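You operate a simulated robot arm through the tools that you are given. There is no shell and no other tool. Be economical: measure what you need, move in short steps, check, and stop when the job is done.

Carry out the task below with a simulated robot arm. There is one attempt and no reset: what you move stays moved.

## Task
Put the button box in the small drawer that bears its word.
Fine: the box on the mat; slide the lock knob free, shut the drawer again and slide the knob back to locked. Where these are worked on the way, their far stop is far enough and under half their travel is too little: lock knob.

The check looks at the end state, three seconds after you hand in, the way a careful person would. Anything else that was tipped, shoved, dropped, spilled or broken makes it a failure.

## Robot
A 6-joint arm with a two-finger parallel gripper, fixed in place. Base frame: the origin is at the foot of the arm, x ahead of it, y to its left, z up. Readings come in m, degrees, newtons and seconds.
With the tool pointing down near the work surface it reaches from about 0.26 to 0.68 m from the base axis. Its first joint turns from -66.0 to 66.0 degrees. Payload 2.9 kg.
The tool frame sits at the grasp point between the pads (the TCP): z along the fingers, y along the line on which they close. The tips reach 0.03 m beyond it. Largest opening 0.11 m; finger width 0.02, thickness 0.01; the body of the gripper, 0.048 by 0.112 m, starts 0.055 m behind the TCP.
Orientation is told as [roll, pitch, yaw] about the base's x, y, z axes, in that order, counted from this pose: with the fingers straight down and closing along the base's y, the tool's x points along the base's -x, its y along +y and its z along -z.

## Interface
- The arm moves only by the tool step_arm. Its arguments are lists of equal length, an entry for each row: "dp": the shift along the tool's x, y, z in m, a list of three; "dr": the turn, a rotation vector about the tool's x, y, z in degrees, a list of three. In form: {"dp": [[tx, ty, tz], ...], "dr": [[ax, ay, az], ...]}. A call has 1 to 12 rows; each row is the pose to reach, as a shift and turn from the pose commanded when the call began, along the tool's axes at that moment. "fingers" is the gripper command, from -1 (shut) to 1 (fully open), values between in proportion, set as the call begins (left out, the last holds). A row lasts 0.2 s, in which the tool goes at most 0.05 m and 8.6 degrees; a call with a longer step from one row to the next is refused whole, and so is a gripper value outside its range. Where a pose cannot be reached the arm comes as near as it can. A force on the tool above 50 N (or 10 N above the force at the start of the call, whichever is more), or a blocked arm, ends the call early, and 0.2 s more pass. The fingers move at their own pace (about 0.108 m/s each) and stop on an object; they squeeze with about 39 N. The grip force told is the motor's: it shows also when the fingers shut on nothing. Time passes only in rows, and 0.2 s behind the last, so rows that repeat a pose let the fingers close. The reply holds the time, the measured pose of the TCP, the force on the tool along the base axes, the opening and the grip force, in the units named above and with some noise, with the torque about the TCP (base axes, N m) and any sound that the robot's microphone picked up.
- Cameras (640 x 400 px; columns grow to the right, rows downward): "scene" is fixed at [0.092, 0.4643, 1.3781]; the picture's right is [-0.40, -0.92, 0.00], its down [-0.64, 0.28, -0.72] and it looks along [0.66, -0.29, -0.70] (base axes); focal length 308 px, centre (320, 200). "wrist" rides on the gripper at [0.072, 0.017, -0.103] in the tool frame; the picture's right is [-0.23, 0.97, 0.00], its down [-0.76, -0.18, -0.62] and it looks along [-0.61, -0.14, 0.78] (tool axes); focal length 222 px, centre (320, 200). There is no depth. A picture from a camera that has moved, and an enlarged one, comes with that camera's place and axes in the base frame and with its lens. The place of the scene camera against the robot may be out by one fixed shift of up to 0.012 m in any direction.
- grab_frame(camera): a new picture of that camera. No time passes.
- enlarge(camera, box): a new picture of the part [left, top, right, bottom] of that camera's present view, enlarged. No time passes.
- close_job(): hands the job in; it is judged then, once.

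Work in short steps. Places have to be worked out from the pictures, the camera data and where the tool is seen: move nearer, look again, correct. Check each grasp and each placing, and mend what went wrong. You have 120 turns and 64 pictures in all, those below and enlarged ones among them. Open the gripper and draw the arm clear of the work before you hand the job in, unless the task says otherwise; then end with one line.

The tools are called after "Call:" as a command line: name --argument value ..., lists and objects as JSON in quotes. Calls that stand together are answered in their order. step_arm: Moves the arm, as the interface text tells. Its arguments: {"type":"object","properties":{"dp":{"type":"array","items":{"type":"array","items":{"type":"number"}}},"dr":{"type":"array","items":{"type":"array","items":{"type":"number"}}},"fingers":{"type":"number"}},"required":["dp","dr"]} The other tools are called the same way: grab_frame (camera) takes a picture; enlarge (camera, box) takes an enlarged picture of a part of a camera's view; close_job () hands the job in.

At the start:

```text
time: 0.0
ee_pos: [0.3527, 0.2052, 1.0818]
tool_rot: [0.0, 0.0, 0.0]
wrist_force: [0.3, -0.2, -0.1]
wrist_torque: [0.0, -0.01, -0.03]
opening: 0.1099
grasp_force: 0.1
```

scene: 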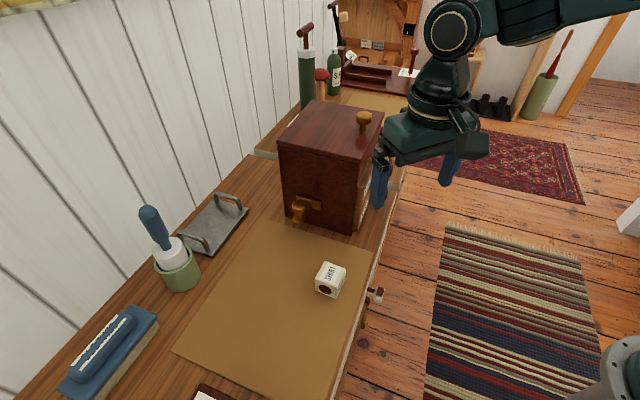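
wrist: 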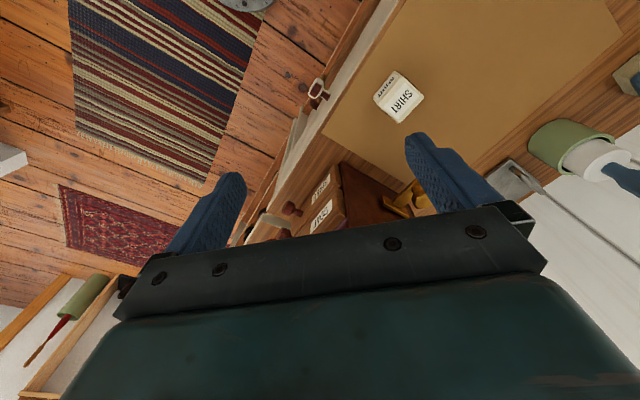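

I start by looking closely at the cabinet, the box and the lock in both views.

Call:
enlarge --camera "scene" --box '[240, 80, 440, 320]'

Call:
enlarge --camera "wrist" --box '[220, 60, 460, 260]'

```text
1.67 times, centred on (340, 200) of scene
camera zoom: at [0.092, 0.4643, 1.3781], right [-0.4, -0.92, 0.0], down [-0.64, 0.28, -0.72], along [0.66, -0.29, -0.7], focal length 513 px, centre (287, 200)
```

zoom: 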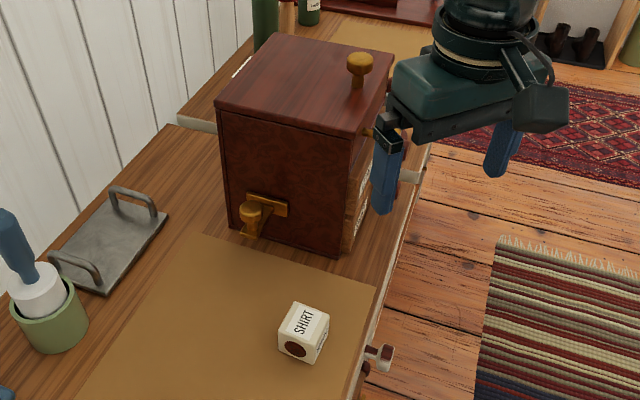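

```text
2.00 times, centred on (340, 160) of wrist
camera zoom: at [0.2808, 0.2227, 1.1861], right [0.23, 0.97, 0.0], down [0.76, -0.18, 0.62], along [0.61, -0.14, -0.78], focal length 444 px, centre (280, 280)
```

zoom: 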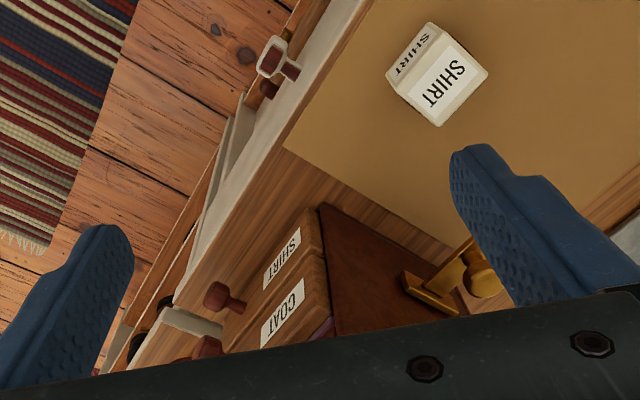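

The cabinet's front faces about (-0.7,-0.7), with SHIRT and COAT drawers on it; the button box is near (0.385, 0.314, 0.85). I move the wrist camera in front of the drawers at a 45° yaw to see them.

Call:
step_arm --dp '[[0, -0.042, 0], [0, -0.084, 0], [0, -0.126, 0], [0, -0.168, 0], [0, -0.21, 0], [0, -0.24, 0]]' --dr '[[0, 0, -7.5], [0, 0, -15], [0, 0, -22.5], [0, 0, -30], [0, 0, -37.5], [0, 0, -45]]'

Call:
grab_frame --camera "wrist"

Call:
enlarge --camera "scene" --box '[260, 80, 420, 240]'

```text
time: 1.4
ee_pos: [0.3535, -0.0354, 1.0793]
tool_rot: [0.0, 0.1, 45.1]
wrist_force: [-0.7, -0.4, 1.0]
wrist_torque: [0.03, 0.0, -0.02]
opening: 0.1098
grasp_force: 0.0
```

```text
59 pictures are left
camera wrist: at [0.29, -0.0752, 1.1844], right [-0.53, 0.85, 0.0], down [0.66, 0.41, 0.62], along [0.53, 0.33, -0.78], focal length 222 px, centre (320, 200)
```

wrist: 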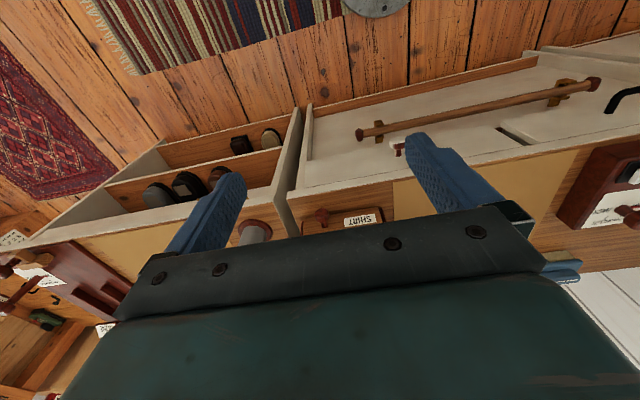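

```text
2.50 times, centred on (340, 160) of scene
camera zoom: at [0.092, 0.4643, 1.3781], right [-0.4, -0.92, 0.0], down [-0.64, 0.28, -0.72], along [0.66, -0.29, -0.7], focal length 770 px, centre (270, 300)
```

zoom: 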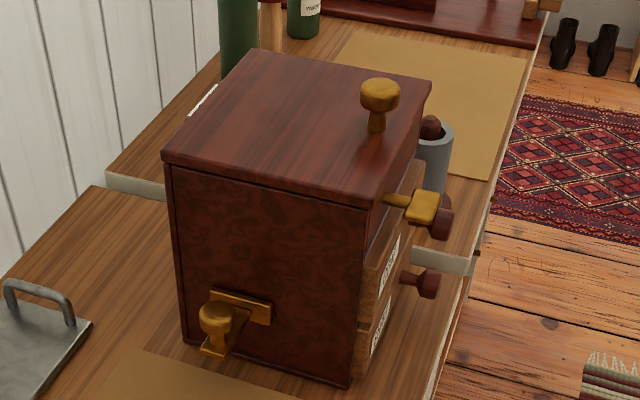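

The front shows a brass tab over the drawers besides knobs. I tilt the tool so that the wrist camera looks at the front nearly head-on.

Call:
step_arm --dp '[[-0.01, -0.006, 0.022], [-0.02, -0.012, 0.044], [-0.03, -0.018, 0.066], [-0.04, -0.024, 0.088], [-0.05, -0.029, 0.105]]' --dr '[[0, -8, 0], [0, -16, 0], [0, -24, 0], [0, -32, 0], [0, -40, 0]]'

Call:
grab_frame --camera "wrist"

```text
time: 2.6
ee_pos: [0.4094, -0.019, 0.9748]
tool_rot: [-0.1, -40.1, 45.1]
wrist_force: [0.0, -0.4, 0.8]
wrist_torque: [0.0, -0.01, -0.03]
opening: 0.1099
grasp_force: 0.1
```

```text
57 pictures are left
camera wrist: at [0.3112, -0.0937, 1.0095], right [-0.57, 0.81, 0.15], down [0.25, 0.0, 0.97], along [0.79, 0.58, -0.21], focal length 222 px, centre (320, 200)
```

wrist: 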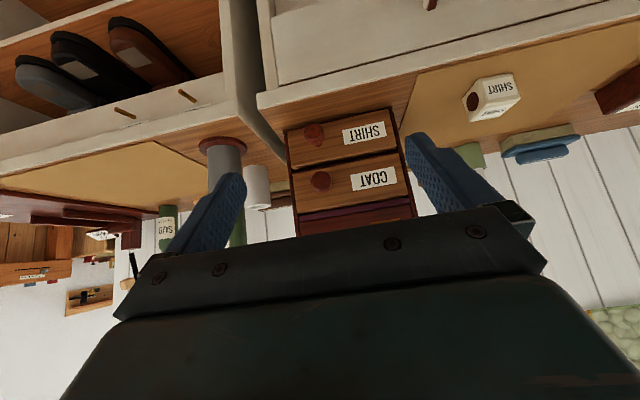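

View is upside-down: SHIRT is the lower drawer, COAT above it, with more above hidden by the gripper. I rise and tilt a bit more to see the top of the front.

Call:
step_arm --dp '[[-0.02, 0, -0.023], [-0.039, 0, -0.046]]' --dr '[[0, -7.5, 0], [0, -15, 0]]'

Call:
enlarge --camera "wrist" --box '[220, 40, 460, 220]'

```text
time: 3.2
ee_pos: [0.4089, -0.0183, 1.0401]
tool_rot: [0.0, -55.1, 45.0]
wrist_force: [0.3, -0.5, 0.1]
wrist_torque: [0.02, 0.01, -0.01]
opening: 0.1099
grasp_force: 0.2
```

```text
2.22 times, centred on (340, 130) of wrist
camera zoom: at [0.3081, -0.0964, 1.0412], right [-0.6, 0.78, 0.19], down [0.07, -0.18, 0.98], along [0.8, 0.6, 0.05], focal length 494 px, centre (276, 356)
```

zoom: 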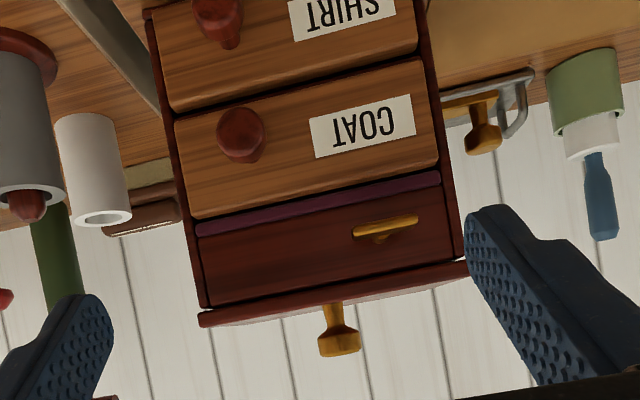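

I enlarge the three brass pieces from the scene camera to tell which one slides.

Call:
enlarge --camera "scene" --box '[280, 180, 340, 230]'

Call:
enlarge --camera "scene" --box '[340, 95, 400, 150]'

```text
8.00 times, centred on (310, 205) of scene
camera zoom: at [0.092, 0.4643, 1.3781], right [-0.4, -0.92, 0.0], down [-0.64, 0.28, -0.72], along [0.66, -0.29, -0.7], focal length 2464 px, centre (400, 160)
```

zoom: 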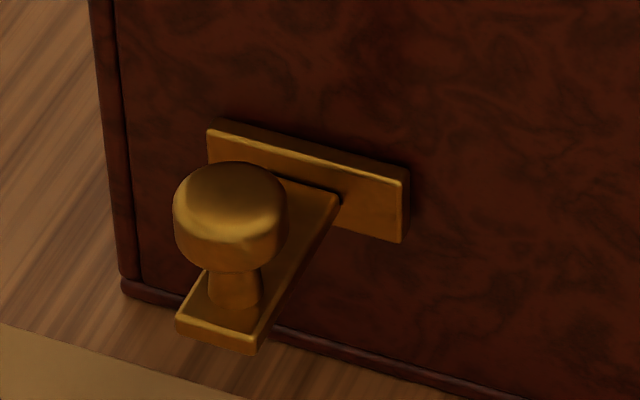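

```text
7.27 times, centred on (370, 122) of scene
camera zoom: at [0.092, 0.4643, 1.3781], right [-0.4, -0.92, 0.0], down [-0.64, 0.28, -0.72], along [0.66, -0.29, -0.7], focal length 2240 px, centre (-44, 764)
```

zoom: 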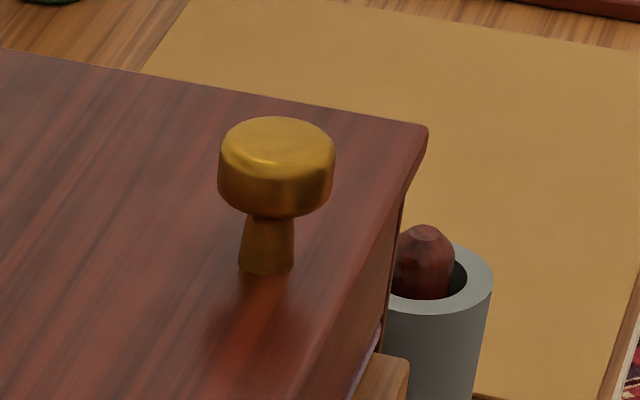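

Next I enlarge the front brass piece and the side bracket from the wrist camera.

Call:
enlarge --camera "wrist" --box '[335, 120, 405, 170]'

Call:
enlarge --camera "scene" --box '[345, 120, 405, 200]'

```text
8.00 times, centred on (370, 145) of wrist
camera zoom: at [0.3081, -0.0964, 1.0412], right [-0.6, 0.78, 0.19], down [0.07, -0.18, 0.98], along [0.8, 0.6, 0.05], focal length 1777 px, centre (-80, 640)
```

zoom: 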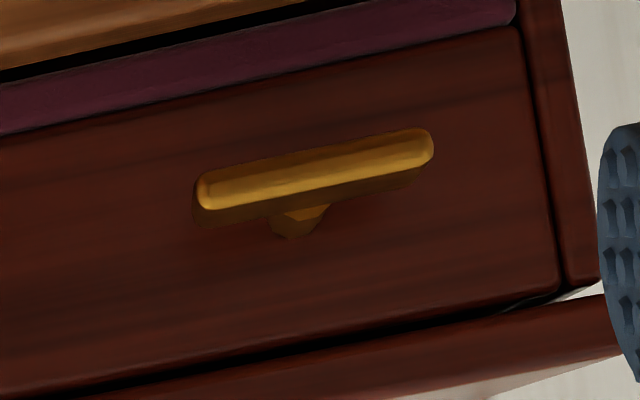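

```text
5.00 times, centred on (375, 160) of scene
camera zoom: at [0.092, 0.4643, 1.3781], right [-0.4, -0.92, 0.0], down [-0.64, 0.28, -0.72], along [0.66, -0.29, -0.7], focal length 1540 px, centre (45, 400)
```

zoom: 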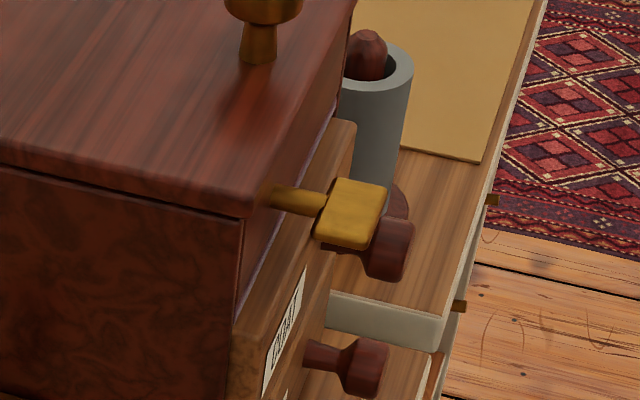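

The front piece is a turn-type tab and the side piece looks like a plate with an arm and upright knob; I want a close view of it. First I level the tool again and rise.

Call:
step_arm --dp '[[-0.01, 0, -0.007], [-0.02, 0, -0.014], [-0.03, 0, -0.021], [-0.04, 0, -0.028], [-0.05, 0, -0.034], [-0.06, 0, -0.04], [-0.066, 0, -0.046]]' --dr '[[0, 7.9, 0], [0, 15.8, 0], [0, 23.7, 0], [0, 31.6, 0], [0, 39.5, 0], [0, 47.4, 0], [0, 55.1, 0]]'

```text
time: 4.8
ee_pos: [0.4104, -0.0178, 1.1201]
tool_rot: [0.0, 0.3, 44.9]
wrist_force: [0.3, -0.3, 0.1]
wrist_torque: [0.0, 0.02, -0.02]
opening: 0.1101
grasp_force: 0.1
```

Next I swing round to the mat side with yaw -45°, keeping high.

Call:
step_arm --dp '[[-0.027, 0.027, 0], [-0.054, 0.054, 0], [-0.081, 0.081, 0], [-0.108, 0.108, 0], [-0.135, 0.135, 0], [-0.162, 0.162, 0], [-0.189, 0.189, 0], [-0.216, 0.216, 0], [-0.243, 0.243, 0], [-0.27, 0.27, 0], [-0.2955, 0.2955, 0]]' --dr '[[0, 0, 8.2], [0, 0, 16.4], [0, 0, 24.6], [0, 0, 32.8], [0, 0, 41], [0, 0, 49.2], [0, 0, 57.4], [0, 0, 65.6], [0, 0, 73.8], [0, 0, 82], [0, 0, 90]]'

Call:
grab_frame --camera "wrist"

```text
time: 7.2
ee_pos: [0.4107, 0.3984, 1.1155]
tool_rot: [-0.2, 0.0, -45.1]
wrist_force: [0.2, -0.2, -0.7]
wrist_torque: [-0.02, 0.02, 0.02]
opening: 0.11
grasp_force: 0.0
```

```text
51 pictures are left
camera wrist: at [0.371, 0.4623, 1.2208], right [0.85, 0.53, 0.0], down [0.41, -0.66, 0.62], along [0.33, -0.53, -0.78], focal length 222 px, centre (320, 200)
```

wrist: 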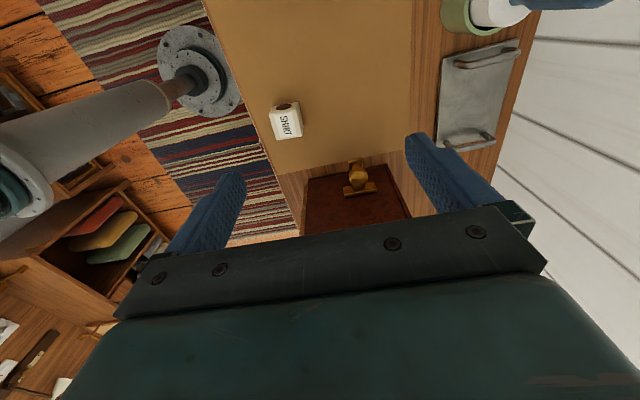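

I enlarge the knob, and the button box with it.

Call:
enlarge --camera "wrist" --box '[300, 130, 420, 230]'

Call:
enlarge --camera "wrist" --box '[250, 85, 330, 145]'

```text
4.00 times, centred on (360, 180) of wrist
camera zoom: at [0.371, 0.4623, 1.2208], right [0.85, 0.53, 0.0], down [0.41, -0.66, 0.62], along [0.33, -0.53, -0.78], focal length 888 px, centre (160, 280)
```

zoom: 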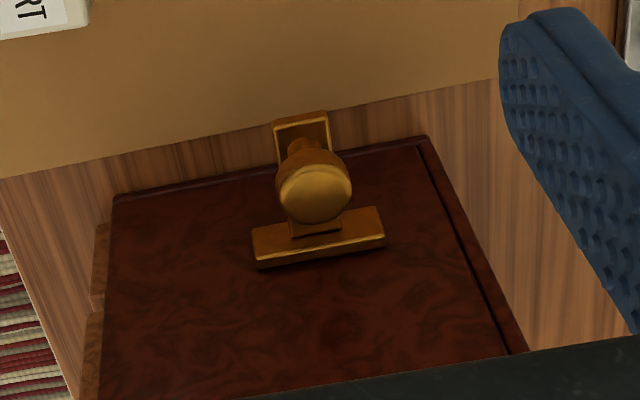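

```text
6.67 times, centred on (290, 115) of wrist
camera zoom: at [0.371, 0.4623, 1.2208], right [0.85, 0.53, 0.0], down [0.41, -0.66, 0.62], along [0.33, -0.53, -0.78], focal length 1481 px, centre (520, 767)
```

zoom: 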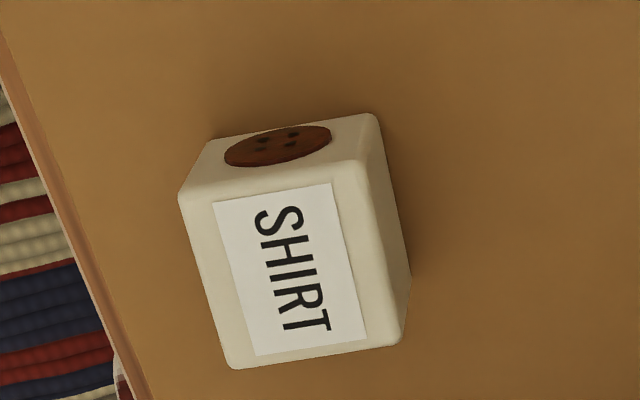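

The knob head triangulates to about (0.544, 0.316, 0.889), some 4 cm off the cabinet side. I move above it with the fingers closing along the side's direction.

Call:
step_arm --dp '[[-0.037, 0.009, 0.029], [-0.074, 0.018, 0.058], [-0.111, 0.027, 0.087], [-0.148, 0.036, 0.115]]' --dr '[[0, 0, 0], [0, 0, 0], [0, 0, 0], [0, 0, 0]]' --fingers 0.5

Call:
grab_frame --camera "wrist"

Call:
enlarge --camera "scene" --box '[260, 100, 380, 240]'

```text
time: 8.2
ee_pos: [0.5417, 0.3203, 0.9971]
tool_rot: [-0.2, 0.0, -44.9]
wrist_force: [-0.2, 0.0, -0.3]
wrist_torque: [-0.02, 0.03, -0.03]
opening: 0.0824
grasp_force: 0.0
```

```text
48 pictures are left
camera wrist: at [0.5025, 0.3823, 1.1021], right [0.85, 0.53, 0.0], down [0.41, -0.66, 0.62], along [0.33, -0.53, -0.78], focal length 222 px, centre (320, 200)
```

wrist: 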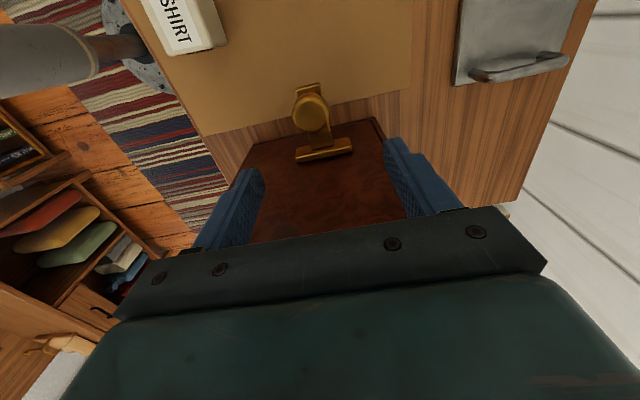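

```text
2.86 times, centred on (320, 170) of scene
camera zoom: at [0.092, 0.4643, 1.3781], right [-0.4, -0.92, 0.0], down [-0.64, 0.28, -0.72], along [0.66, -0.29, -0.7], focal length 880 px, centre (320, 286)
```

zoom: 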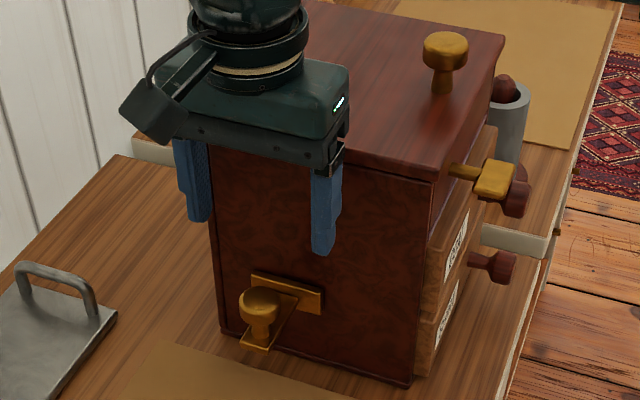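

My height estimate for the knob needs refining; I enlarge this view to triangulate with two wrist pictures.

Call:
enlarge --camera "wrist" --box '[270, 70, 370, 170]'

```text
4.00 times, centred on (320, 120) of wrist
camera zoom: at [0.5025, 0.3823, 1.1021], right [0.85, 0.53, 0.0], down [0.41, -0.66, 0.62], along [0.33, -0.53, -0.78], focal length 888 px, centre (320, 520)
```

zoom: 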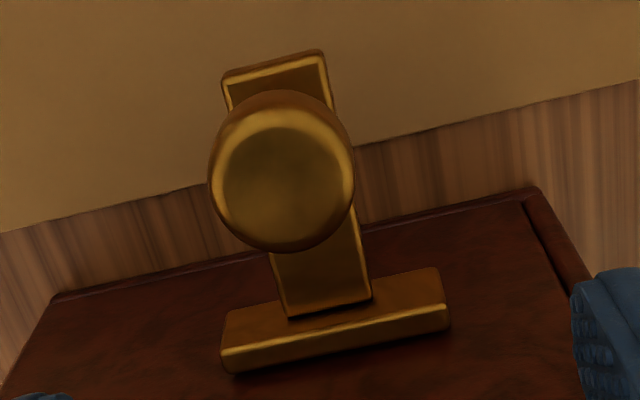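

Two wrist views give the knob head at (0.527, 0.329), top at z≈0.92, about 3 cm across. I go down around it with the fingers open.

Call:
step_arm --dp '[[0.0166, -0.0042, 0.0], [0.0166, -0.0042, 0.045], [0.0166, -0.0042, 0.089]]' --dr '[[0, 0, 0], [0, 0, 0], [0, 0, 0]]'

Call:
enlarge --camera "wrist" --box '[220, 60, 460, 210]'

Call:
enlarge --camera "scene" --box '[260, 140, 380, 240]'

```text
time: 9.0
ee_pos: [0.5244, 0.3287, 0.9102]
tool_rot: [0.0, 0.0, -45.0]
wrist_force: [0.0, 0.3, 0.2]
wrist_torque: [-0.03, 0.01, 0.01]
opening: 0.0826
grasp_force: 0.0
```

```text
2.67 times, centred on (340, 135) of wrist
camera zoom: at [0.4848, 0.3931, 1.0146], right [0.85, 0.53, 0.0], down [0.41, -0.66, 0.62], along [0.33, -0.53, -0.78], focal length 592 px, centre (267, 373)
```

zoom: 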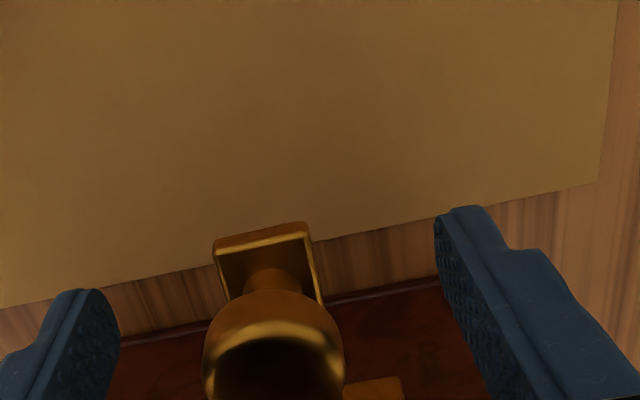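

```text
4.00 times, centred on (320, 190) of scene
camera zoom: at [0.092, 0.4643, 1.3781], right [-0.4, -0.92, 0.0], down [-0.64, 0.28, -0.72], along [0.66, -0.29, -0.7], focal length 1232 px, centre (320, 240)
```

zoom: 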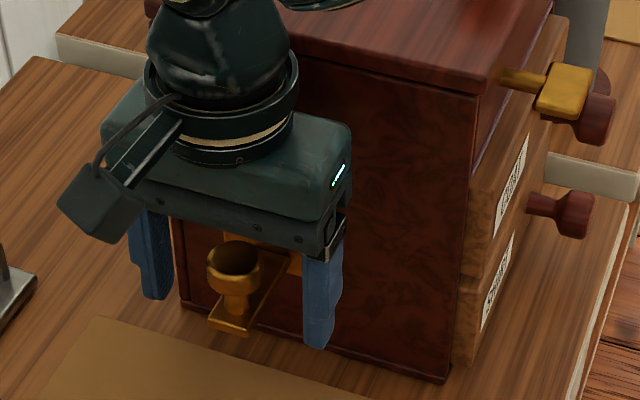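

The knob sits between the fingers. I close on it and read forces.

Call:
step_arm --dp '[[0, 0, 0], [0, 0, 0], [0, 0, 0]]' --dr '[[0, 0, 0], [0, 0, 0], [0, 0, 0]]' --fingers -1

```text
time: 9.8
ee_pos: [0.5229, 0.3296, 0.9101]
tool_rot: [-0.2, 0.1, -45.1]
wrist_force: [-0.8, 1.2, -0.5]
wrist_torque: [-0.02, -0.03, -0.01]
opening: 0.0283
grasp_force: 45.0
```

Gripped at 28 mm with low forces. I probe a small slide toward the front.

Call:
step_arm --dp '[[0, -0.004, 0], [0, -0.008, 0]]' --dr '[[0, 0, 0], [0, 0, 0]]'

```text
time: 10.4
ee_pos: [0.5172, 0.323, 0.9097]
tool_rot: [-0.3, 0.0, -44.9]
wrist_force: [-0.7, 1.4, -10.7]
wrist_torque: [-0.18, -0.3, -0.06]
opening: 0.0287
grasp_force: 45.2
```

It moved about 9 mm with little sideways force but a downward pull of 11 N. I look at what moved.

Call:
enlarge --camera "scene" --box '[260, 140, 380, 240]'

```text
4.00 times, centred on (320, 190) of scene
camera zoom: at [0.0922, 0.4645, 1.3781], right [-0.4, -0.92, 0.0], down [-0.64, 0.28, -0.72], along [0.66, -0.29, -0.7], focal length 1232 px, centre (320, 240)
```

zoom: 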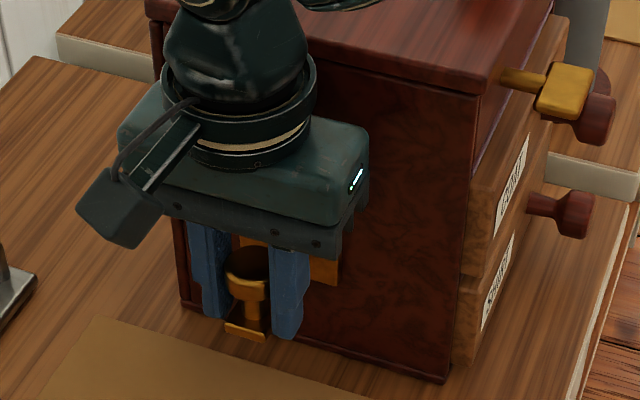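

The plate, arm and knob slide together along the side while the cabinet stays. I go on toward the front in small steps to find the stop.

Call:
step_arm --dp '[[0, -0.005, 0], [0, -0.01, 0], [0, -0.015, 0], [0, -0.02, 0]]' --dr '[[0, 0, 0], [0, 0, 0], [0, 0, 0], [0, 0, 0]]'

```text
time: 11.4
ee_pos: [0.5036, 0.3103, 0.91]
tool_rot: [-0.5, 0.1, -44.8]
wrist_force: [-11.5, 10.6, -26.3]
wrist_torque: [0.05, 0.08, -0.04]
opening: 0.0284
grasp_force: 45.0
```

The force rises (down and outward), so the slide direction may differ from mine; I look before going on.

Call:
enlarge --camera "scene" --box '[260, 140, 380, 240]'

Call:
grab_frame --camera "wrist"

```text
4.00 times, centred on (320, 190) of scene
camera zoom: at [0.0922, 0.4648, 1.3779], right [-0.4, -0.92, 0.0], down [-0.64, 0.28, -0.72], along [0.66, -0.29, -0.69], focal length 1232 px, centre (320, 240)
```

zoom: 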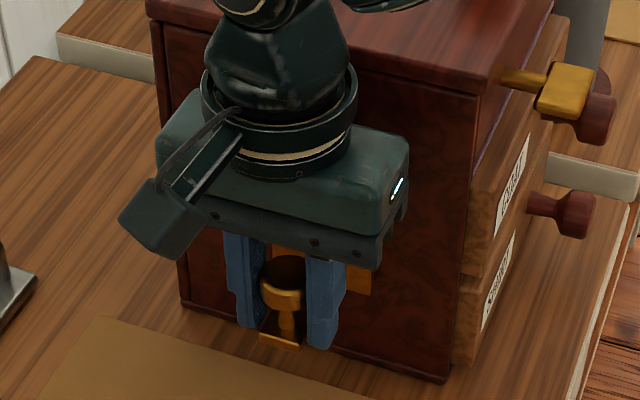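

```text
41 pictures are left
camera wrist: at [0.4651, 0.373, 1.0147], right [0.85, 0.53, -0.01], down [0.42, -0.66, 0.62], along [0.33, -0.53, -0.78], focal length 222 px, centre (320, 200)
```

wrist: 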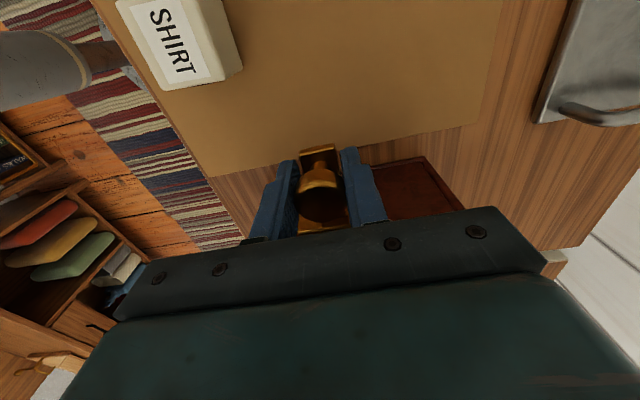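

The slide is tracking well, and the force seems to come from small off-axis strain. I ease the tool slightly outward and down to see it relax.

Call:
step_arm --dp '[[0.001, 0, 0.0015], [0.001, 0, 0.0015]]' --dr '[[0, 0, 0], [0, 0, 0]]'

```text
time: 12.0
ee_pos: [0.5034, 0.3102, 0.91]
tool_rot: [-0.2, 0.0, -44.9]
wrist_force: [-12.4, 11.8, -20.0]
wrist_torque: [0.25, 0.23, 0.02]
opening: 0.0283
grasp_force: 45.0
```

The strain is modest. I continue the slide toward the front.

Call:
step_arm --dp '[[0.001, -0.004, 0.001], [0.001, -0.008, 0.001], [0.001, -0.012, 0.001]]' --dr '[[0, 0, 0], [0, 0, 0], [0, 0, 0]]'

```text
time: 12.8
ee_pos: [0.4962, 0.3016, 0.9102]
tool_rot: [0.0, 0.0, -45.1]
wrist_force: [-9.1, 9.1, -9.5]
wrist_torque: [0.06, 0.03, -0.07]
opening: 0.029
grasp_force: 45.0
```

Still free at about 39 mm of travel; continue.

Call:
step_arm --dp '[[0.0, -0.004, 0], [0.0, -0.008, 0], [0.0, -0.012, 0], [0, -0.016, 0]]' --dr '[[0, 0, 0], [0, 0, 0], [0, 0, 0], [0, 0, 0]]'

```text
time: 13.9
ee_pos: [0.4887, 0.2942, 0.9108]
tool_rot: [1.3, -0.2, -45.0]
wrist_force: [14.6, 11.8, -12.9]
wrist_torque: [0.13, -0.23, 0.08]
opening: 0.0286
grasp_force: 44.7
stopped in row 4: the force on the tool passed its limit at 51 N (the readings are from after the stop); the commanded pose is now the measured one
```

A firm stop after about 49 mm of travel: that is the far stop, so it should be free now. I release the knob and check that it stays.

Call:
step_arm --dp '[[0, 0, 0], [0, 0, 0], [0, 0, 0]]' --dr '[[0, 0, 0], [0, 0, 0], [0, 0, 0]]' --fingers 0.2

Call:
enlarge --camera "scene" --box '[260, 140, 380, 240]'

```text
time: 14.7
ee_pos: [0.4887, 0.2935, 0.9109]
tool_rot: [0.8, -0.2, -44.9]
wrist_force: [-0.4, -0.7, 0.1]
wrist_torque: [0.01, -0.03, 0.01]
opening: 0.0661
grasp_force: 0.0
```

```text
4.00 times, centred on (320, 190) of scene
camera zoom: at [0.092, 0.4643, 1.3781], right [-0.4, -0.92, 0.0], down [-0.64, 0.28, -0.72], along [0.66, -0.29, -0.7], focal length 1232 px, centre (320, 240)
```

zoom: 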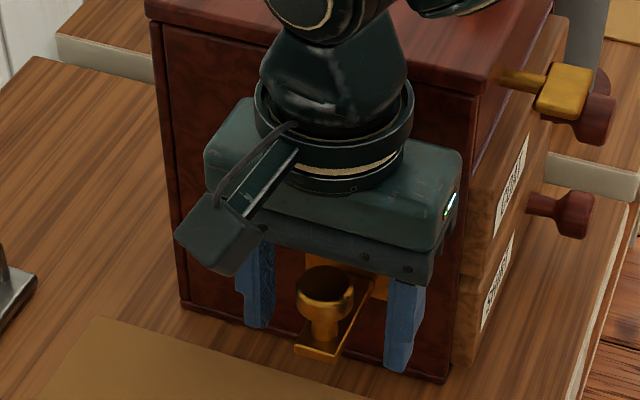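

Knob stays at its free end and the cabinet is unmoved. I open wide, rise clear, and then go round to the front.

Call:
step_arm --dp '[[0, 0, -0.04], [0, 0, -0.08], [0, 0, -0.12], [0, 0, -0.165], [0, 0, -0.21]]' --dr '[[0, 0, 0], [0, 0, 0], [0, 0, 0], [0, 0, 0], [0, 0, 0]]'

Call:
step_arm --dp '[[0.02, -0.025, 0], [0.045, -0.05, 0], [0.065, -0.08, 0], [0.085, -0.11, 0], [0.105, -0.135, 0], [0.12, -0.165, 0], [0.11, -0.195, 0], [0.09, -0.22, 0], [0.065, -0.24, 0], [0.035, -0.26, 0], [0.005, -0.28, 0]]' --dr '[[0, 0, -8.2], [0, 0, -16.4], [0, 0, -24.6], [0, 0, -32.8], [0, 0, -41], [0, 0, -49.2], [0, 0, -57.4], [0, 0, -65.6], [0, 0, -73.8], [0, 0, -82], [0, 0, -90]]'

```text
time: 15.9
ee_pos: [0.4824, 0.2915, 1.1247]
tool_rot: [0.9, -0.1, -45.0]
wrist_force: [-0.6, -0.1, 0.2]
wrist_torque: [0.01, 0.0, 0.0]
opening: 0.066
grasp_force: 0.1
```

```text
time: 18.3
ee_pos: [0.2863, 0.094, 1.1155]
tool_rot: [-0.2, -1.0, 45.0]
wrist_force: [-1.4, -0.2, -0.4]
wrist_torque: [0.06, -0.01, 0.0]
opening: 0.0658
grasp_force: 0.0
```

Now in front of the cabinet. I go down to a tilted pose to measure the SHIRT drawer knob.

Call:
step_arm --dp '[[0, -0.025, 0.028], [0, -0.05, 0.056], [0, -0.08, 0.09], [0, -0.11, 0.125], [0, -0.141, 0.16]]' --dr '[[0, -8, 0], [0, -16, 0], [0, -24, 0], [0, -32, 0], [0, -40, 0]]'

Call:
enlarge --camera "wrist" --box '[240, 80, 440, 210]'

```text
time: 19.5
ee_pos: [0.3862, 0.0013, 0.9609]
tool_rot: [-0.3, -41.0, 45.3]
wrist_force: [0.3, 0.3, 0.3]
wrist_torque: [0.0, -0.03, -0.03]
opening: 0.0662
grasp_force: 0.0
```

```text
3.08 times, centred on (340, 145) of wrist
camera zoom: at [0.287, -0.0737, 0.9913], right [-0.57, 0.81, 0.14], down [0.24, -0.01, 0.97], along [0.79, 0.59, -0.19], focal length 684 px, centre (258, 369)
```

zoom: 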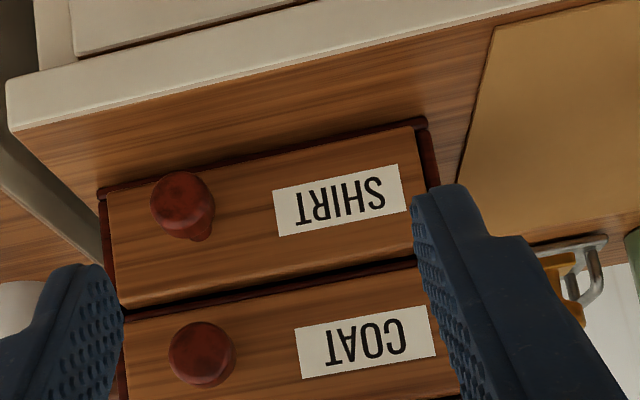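

The SHIRT knob triangulates to about (0.573, 0.109, 0.83), protruding ~4 cm. I go to a pre-grasp pose about 8 cm in front of it with 60° tilt (to pass under the COAT knob) and check.

Call:
step_arm --dp '[[-0.0034, -0.014, 0.041], [-0.0068, -0.028, 0.083], [-0.01, -0.042, 0.124], [-0.0137, -0.0565, 0.1656]]' --dr '[[0, -4.8, 0], [0, -9.5, 0], [0, -14.3, 0], [0, -19, 0]]'

Call:
grab_frame --camera "wrist"

```text
time: 20.5
ee_pos: [0.5085, 0.0448, 0.8389]
tool_rot: [-0.5, -60.0, 45.5]
wrist_force: [-0.1, -0.3, 0.0]
wrist_torque: [0.03, 0.0, -0.01]
opening: 0.0658
grasp_force: 0.0
```

```text
38 pictures are left
camera wrist: at [0.408, -0.0328, 0.8298], right [-0.61, 0.77, 0.19], down [0.01, -0.23, 0.97], along [0.79, 0.59, 0.13], focal length 222 px, centre (320, 200)
```

wrist: 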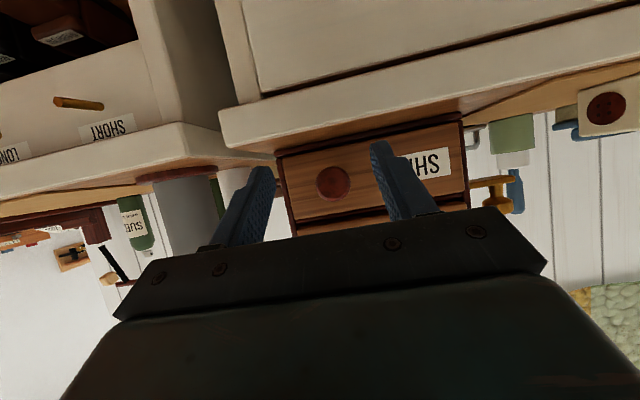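

The knob refines to (0.560, 0.1015, 0.841), nearly straight ahead. I advance 7 cm around it.

Call:
step_arm --dp '[[-0.0126, 0.003, 0.0205], [-0.0252, 0.003, 0.041], [-0.034, 0.003, 0.0552], [-0.0377, 0.003, 0.0614]]' --dr '[[0, 0, 0], [0, 0, 0], [0, 0, 0], [0, 0, 0]]'

Call:
enlarge --camera "wrist" --box '[220, 100, 420, 220]'

Call:
enlarge --camera "scene" --box '[330, 110, 430, 220]'

```text
time: 21.6
ee_pos: [0.556, 0.0902, 0.8427]
tool_rot: [0.0, -59.4, 44.8]
wrist_force: [-13.5, -11.5, 6.2]
wrist_torque: [0.32, 0.19, 0.62]
opening: 0.0665
grasp_force: 0.7
stopped in row 4: the force on the tool passed its limit at 54 N (the readings are from after the stop); the commanded pose is now the measured one
```

```text
3.20 times, centred on (320, 160) of wrist
camera zoom: at [0.4546, 0.0138, 0.834], right [-0.61, 0.77, 0.2], down [0.02, -0.23, 0.97], along [0.8, 0.59, 0.13], focal length 711 px, centre (320, 328)
```

zoom: 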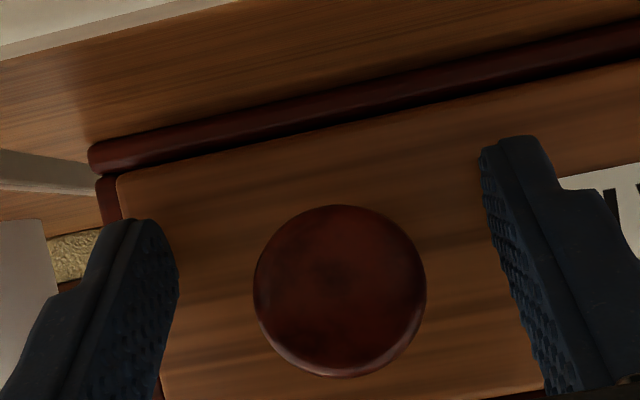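

```text
3.64 times, centred on (380, 165) of scene
camera zoom: at [0.0916, 0.464, 1.3783], right [-0.4, -0.92, 0.0], down [-0.64, 0.28, -0.72], along [0.66, -0.29, -0.69], focal length 1120 px, centre (102, 327)
```

zoom: 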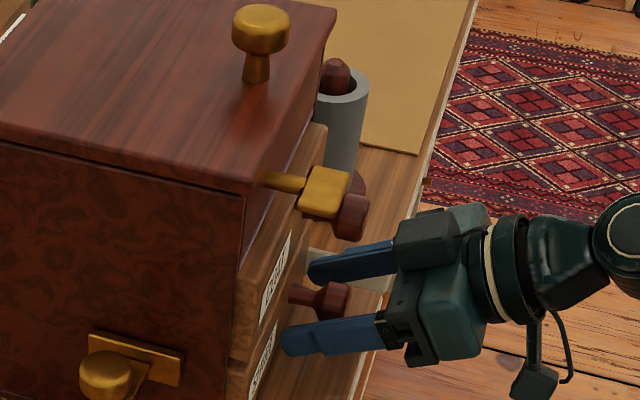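

The tips touched the front; the knob is centred between the fingers. I back off 5 mm and close.

Call:
step_arm --dp '[[0.0025, 0, -0.0043], [0.0025, 0, -0.0043]]' --dr '[[0, 0, 0], [0, 0, 0]]'

Call:
step_arm --dp '[[0, 0, 0], [0, 0, 0], [0, 0, 0]]' --dr '[[0, 0, 0], [0, 0, 0], [0, 0, 0]]' --fingers -1

```text
time: 22.2
ee_pos: [0.554, 0.0874, 0.8432]
tool_rot: [-0.2, -59.6, 45.0]
wrist_force: [-0.2, -0.1, -0.4]
wrist_torque: [0.03, 0.01, 0.01]
opening: 0.0658
grasp_force: 0.2
```

```text
time: 23.0
ee_pos: [0.5499, 0.0915, 0.8431]
tool_rot: [0.7, -59.6, 44.7]
wrist_force: [-28.5, 19.8, 8.0]
wrist_torque: [0.09, -0.06, 0.04]
opening: 0.0293
grasp_force: 45.0
```

The knob pulled the tool ~6 mm to the left; I shift the command to relieve that strain.

Call:
step_arm --dp '[[0, 0.003, 0], [0, 0.006, 0], [0, 0.006, 0]]' --dr '[[0, 0, 0], [0, 0, 0], [0, 0, 0]]'

```text
time: 23.8
ee_pos: [0.5489, 0.091, 0.844]
tool_rot: [-0.6, -59.7, 45.2]
wrist_force: [-4.7, 3.7, 1.5]
wrist_torque: [0.13, 0.04, 0.06]
opening: 0.0291
grasp_force: 45.2
```

Strain mostly gone. I pull the drawer back 3 cm to test that it is unlocked.

Call:
step_arm --dp '[[0.004, 0, -0.0069], [0.0081, 0, -0.0138], [0.0122, 0, -0.0207], [0.0152, 0, -0.0259]]' --dr '[[0, 0, 0], [0, 0, 0], [0, 0, 0], [0, 0, 0]]'

Call:
enlarge --camera "scene" --box '[260, 80, 460, 240]'

```text
time: 24.8
ee_pos: [0.5286, 0.0696, 0.8432]
tool_rot: [-0.6, -59.7, 45.2]
wrist_force: [8.7, -9.5, 0.1]
wrist_torque: [0.19, -0.41, -0.08]
opening: 0.0291
grasp_force: 45.7
```

```text
2.50 times, centred on (360, 160) of scene
camera zoom: at [0.0923, 0.4641, 1.3782], right [-0.4, -0.92, 0.0], down [-0.64, 0.28, -0.72], along [0.66, -0.29, -0.7], focal length 770 px, centre (220, 300)
```

zoom: 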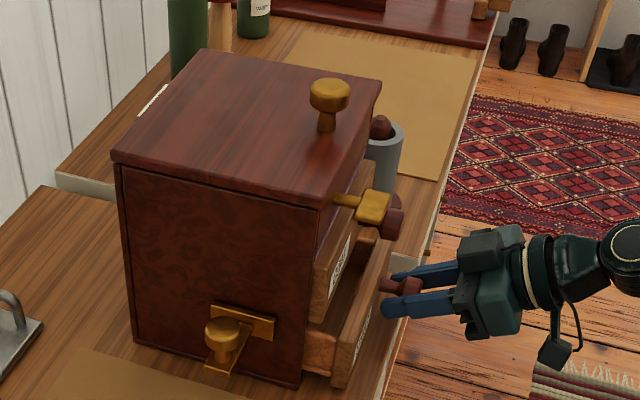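

The lower (SHIRT) drawer opens and the cabinet stays. I pull on about 8 cm further.

Call:
step_arm --dp '[[0.0061, -0.001, -0.0104], [0.0122, -0.002, -0.0207], [0.0183, -0.002, -0.0311], [0.0243, -0.002, -0.0415], [0.0304, -0.002, -0.0518], [0.0365, -0.002, -0.0622], [0.0405, -0.002, -0.069]]' --dr '[[0, 0, 0], [0, 0, 0], [0, 0, 0], [0, 0, 0], [0, 0, 0], [0, 0, 0], [0, 0, 0]]'

```text
time: 26.4
ee_pos: [0.4731, 0.0145, 0.8434]
tool_rot: [-0.4, -59.7, 45.1]
wrist_force: [6.4, -6.1, 15.0]
wrist_torque: [-0.58, 0.53, -0.11]
opening: 0.0289
grasp_force: 44.4
```

Opened ~108 mm, mild forces. I look at the opening.

Call:
enlarge --camera "scene" --box '[280, 80, 480, 260]'

```text
2.22 times, centred on (380, 170) of scene
camera zoom: at [0.092, 0.4642, 1.3782], right [-0.4, -0.92, 0.0], down [-0.64, 0.28, -0.72], along [0.66, -0.29, -0.7], focal length 684 px, centre (187, 267)
```

zoom: 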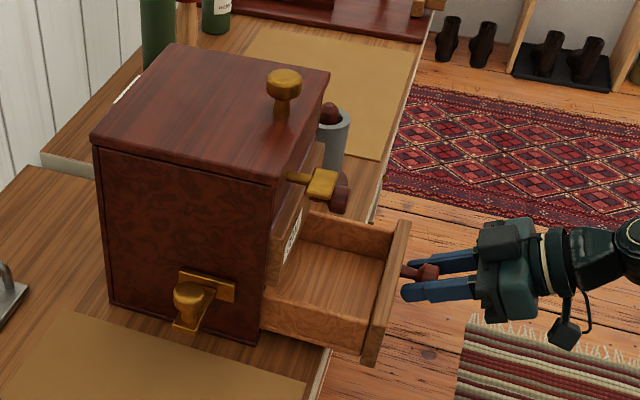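

The drawer is open and empty with ample room. I release the knob, back off and rise.

Call:
step_arm --dp '[[0, 0, 0], [0, 0, 0], [0, 0, 0]]' --dr '[[0, 0, 0], [0, 0, 0], [0, 0, 0]]' --fingers 0.2

Call:
step_arm --dp '[[0.01, 0, -0.0173], [0.02, 0, -0.0345], [0.0, 0, -0.07], [-0.035, 0, -0.1], [-0.07, 0, -0.125], [-0.1, 0, -0.15], [-0.13, 0, -0.17]]' --dr '[[0, 0, 0], [0, 0, 0], [0, 8, 0], [0, 16, 0], [0, 24, 0], [0, 32, 0], [0, 40, 0]]'

```text
time: 27.2
ee_pos: [0.4713, 0.0146, 0.8425]
tool_rot: [-0.2, -59.6, 45.0]
wrist_force: [0.2, -0.9, -0.8]
wrist_torque: [0.0, 0.01, 0.02]
opening: 0.0661
grasp_force: 0.3
```

```text
time: 28.8
ee_pos: [0.4166, -0.0435, 1.0435]
tool_rot: [-0.1, -19.5, 44.9]
wrist_force: [0.5, -0.9, 0.6]
wrist_torque: [0.0, 0.01, 0.0]
opening: 0.0662
grasp_force: 0.1
```

Drawer left as is. I keep yaw 45° with ~20° tilt (so the hand will lean away from the cabinet when placing) and move over the button box.

Call:
step_arm --dp '[[-0.0214, 0.0364, 0.0121], [-0.0429, 0.0727, 0.0243], [-0.0643, 0.1091, 0.0364], [-0.0857, 0.1455, 0.0486], [-0.1071, 0.1819, 0.0607], [-0.1286, 0.2182, 0.0729], [-0.15, 0.2546, 0.085]]' --dr '[[0, 0, 0], [0, 0, 0], [0, 0, 0], [0, 0, 0], [0, 0, 0], [0, 0, 0], [0, 0, 0]]' --fingers 0.7

Call:
grab_frame --camera "wrist"

```text
time: 30.4
ee_pos: [0.3561, 0.2549, 1.0129]
tool_rot: [-0.1, -19.6, 44.9]
wrist_force: [0.3, -0.6, 0.6]
wrist_torque: [-0.02, 0.0, -0.01]
opening: 0.0933
grasp_force: 0.1
```

```text
33 pictures are left
camera wrist: at [0.2712, 0.1935, 1.0866], right [-0.54, 0.84, 0.07], down [0.48, 0.23, 0.84], along [0.69, 0.49, -0.53], focal length 222 px, centre (320, 200)
```

wrist: 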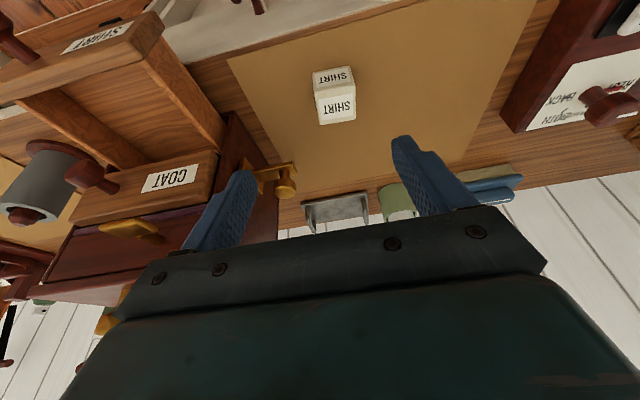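

The box centre is near (0.394, 0.317), top z≈0.848, edge yaw about 41°. I align to 41° and descend along the tool axis in two phases.

Call:
step_arm --dp '[[-0.0046, 0.0086, 0.0324], [-0.0092, 0.0172, 0.0648], [-0.0092, 0.0172, 0.105], [-0.0092, 0.0172, 0.13]]' --dr '[[0.7, 0, 1.9], [1.34, 0, 3.77], [1.34, 0, 3.77], [1.34, 0, 3.77]]'

Call:
enlarge --camera "wrist" --box '[200, 60, 440, 210]'

Call:
enlarge --camera "scene" --box '[240, 180, 400, 320]'

```text
time: 31.4
ee_pos: [0.3819, 0.3035, 0.8927]
tool_rot: [-0.1, -19.6, 40.9]
wrist_force: [0.2, -0.4, -1.2]
wrist_torque: [0.03, 0.0, 0.02]
opening: 0.0938
grasp_force: 0.0
```

```text
2.67 times, centred on (320, 135) of wrist
camera zoom: at [0.2928, 0.2486, 0.9668], right [-0.48, 0.88, 0.07], down [0.5, 0.2, 0.84], along [0.72, 0.44, -0.53], focal length 592 px, centre (320, 373)
```

zoom: 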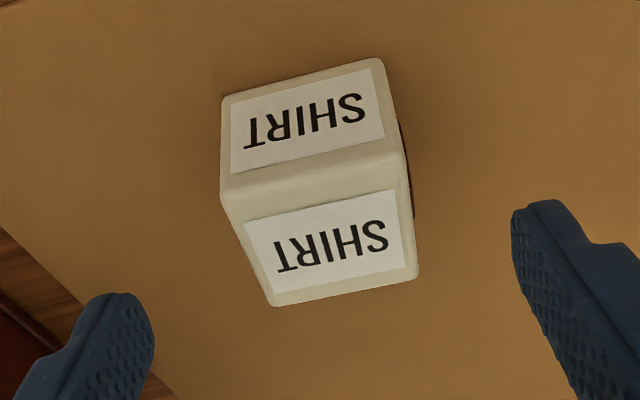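

```text
2.86 times, centred on (320, 250) of scene
camera zoom: at [0.092, 0.4643, 1.3781], right [-0.4, -0.92, 0.0], down [-0.64, 0.28, -0.72], along [0.66, -0.29, -0.7], focal length 880 px, centre (320, 57)
```

zoom: 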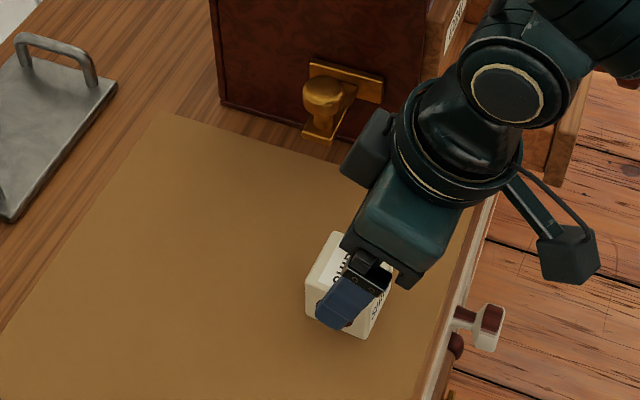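

Box refined to (0.391, 0.316), top 0.847. I make the final descent and grip.

Call:
step_arm --dp '[[0.003, 0.003, 0.02], [0.003, 0.003, 0.04], [0.003, 0.003, 0.0528]]' --dr '[[0, 0, 0], [0, 0, 0], [0, 0, 0]]'

Call:
step_arm --dp '[[0, 0, 0], [0, 0, 0], [0, 0, 0], [0, 0, 0]]' --dr '[[0, 0, 0], [0, 0, 0], [0, 0, 0], [0, 0, 0]]' --fingers -1

```text
time: 32.2
ee_pos: [0.3889, 0.3153, 0.8412]
tool_rot: [-0.1, -19.7, 40.9]
wrist_force: [-0.7, -0.4, 0.5]
wrist_torque: [-0.01, 0.03, 0.03]
opening: 0.0935
grasp_force: 0.1
```

```text
time: 33.2
ee_pos: [0.3893, 0.3158, 0.8415]
tool_rot: [-0.1, -19.6, 40.9]
wrist_force: [0.2, 0.2, 0.6]
wrist_torque: [0.01, -0.02, -0.01]
opening: 0.0474
grasp_force: 39.3
```

Gripped at 47 mm. I lift straight up 16 cm and check.

Call:
step_arm --dp '[[-0.0135, 0, -0.038], [-0.027, 0, -0.0755], [-0.0405, 0, -0.113], [-0.054, 0, -0.151]]' --dr '[[0, 0, 0], [0, 0, 0], [0, 0, 0], [0, 0, 0]]'

Call:
grab_frame --camera "wrist"

```text
time: 34.2
ee_pos: [0.3891, 0.3164, 1.0011]
tool_rot: [-0.1, -19.6, 40.8]
wrist_force: [0.0, -0.7, -0.8]
wrist_torque: [0.01, 0.02, 0.02]
opening: 0.0475
grasp_force: 39.2
```

```text
30 pictures are left
camera wrist: at [0.3, 0.2616, 1.0744], right [-0.48, 0.88, 0.07], down [0.5, 0.2, 0.84], along [0.72, 0.44, -0.53], focal length 222 px, centre (320, 200)
```

wrist: 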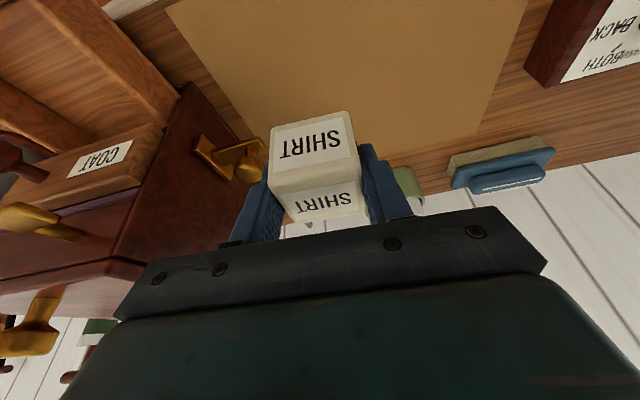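

The box is held firmly. I carry it back and around to a spot above and before the open drawer, to measure the drawer's walls.

Call:
step_arm --dp '[[0.027, -0.0025, -0.0237], [0.054, -0.005, -0.0474], [0.0805, -0.0073, -0.0711], [0.085, -0.05, -0.073], [0.09, -0.094, -0.075], [0.094, -0.138, -0.077], [0.098, -0.182, -0.078], [0.102, -0.2231, -0.0788]]' --dr '[[0, 0, 0], [0, 0, 0], [0, 0, 0], [-0.28, 0, -0.77], [-0.55, 0, -1.54], [-0.83, 0, -2.3], [-1.1, 0, -3.1], [-1.38, 0, -3.86]]'

Call:
grab_frame --camera "wrist"

Call:
enlarge --camera "scene" --box '[300, 100, 460, 240]'

```text
time: 36.0
ee_pos: [0.4428, 0.0701, 1.0424]
tool_rot: [0.0, -19.8, 45.1]
wrist_force: [-0.7, 0.1, -0.7]
wrist_torque: [-0.02, 0.01, -0.02]
opening: 0.0472
grasp_force: 38.7
```

```text
29 pictures are left
camera wrist: at [0.3588, 0.0094, 1.1162], right [-0.54, 0.84, 0.07], down [0.48, 0.23, 0.84], along [0.69, 0.49, -0.53], focal length 222 px, centre (320, 200)
```

wrist: 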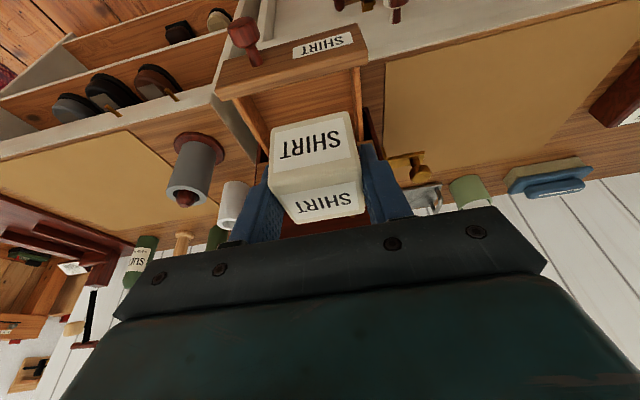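

```text
2.86 times, centred on (380, 170) of scene
camera zoom: at [0.092, 0.4643, 1.3781], right [-0.4, -0.92, 0.0], down [-0.64, 0.28, -0.72], along [0.66, -0.29, -0.7], focal length 880 px, centre (149, 286)
```

zoom: 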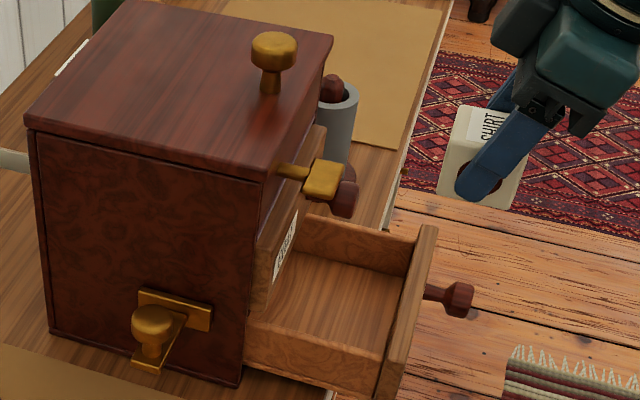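

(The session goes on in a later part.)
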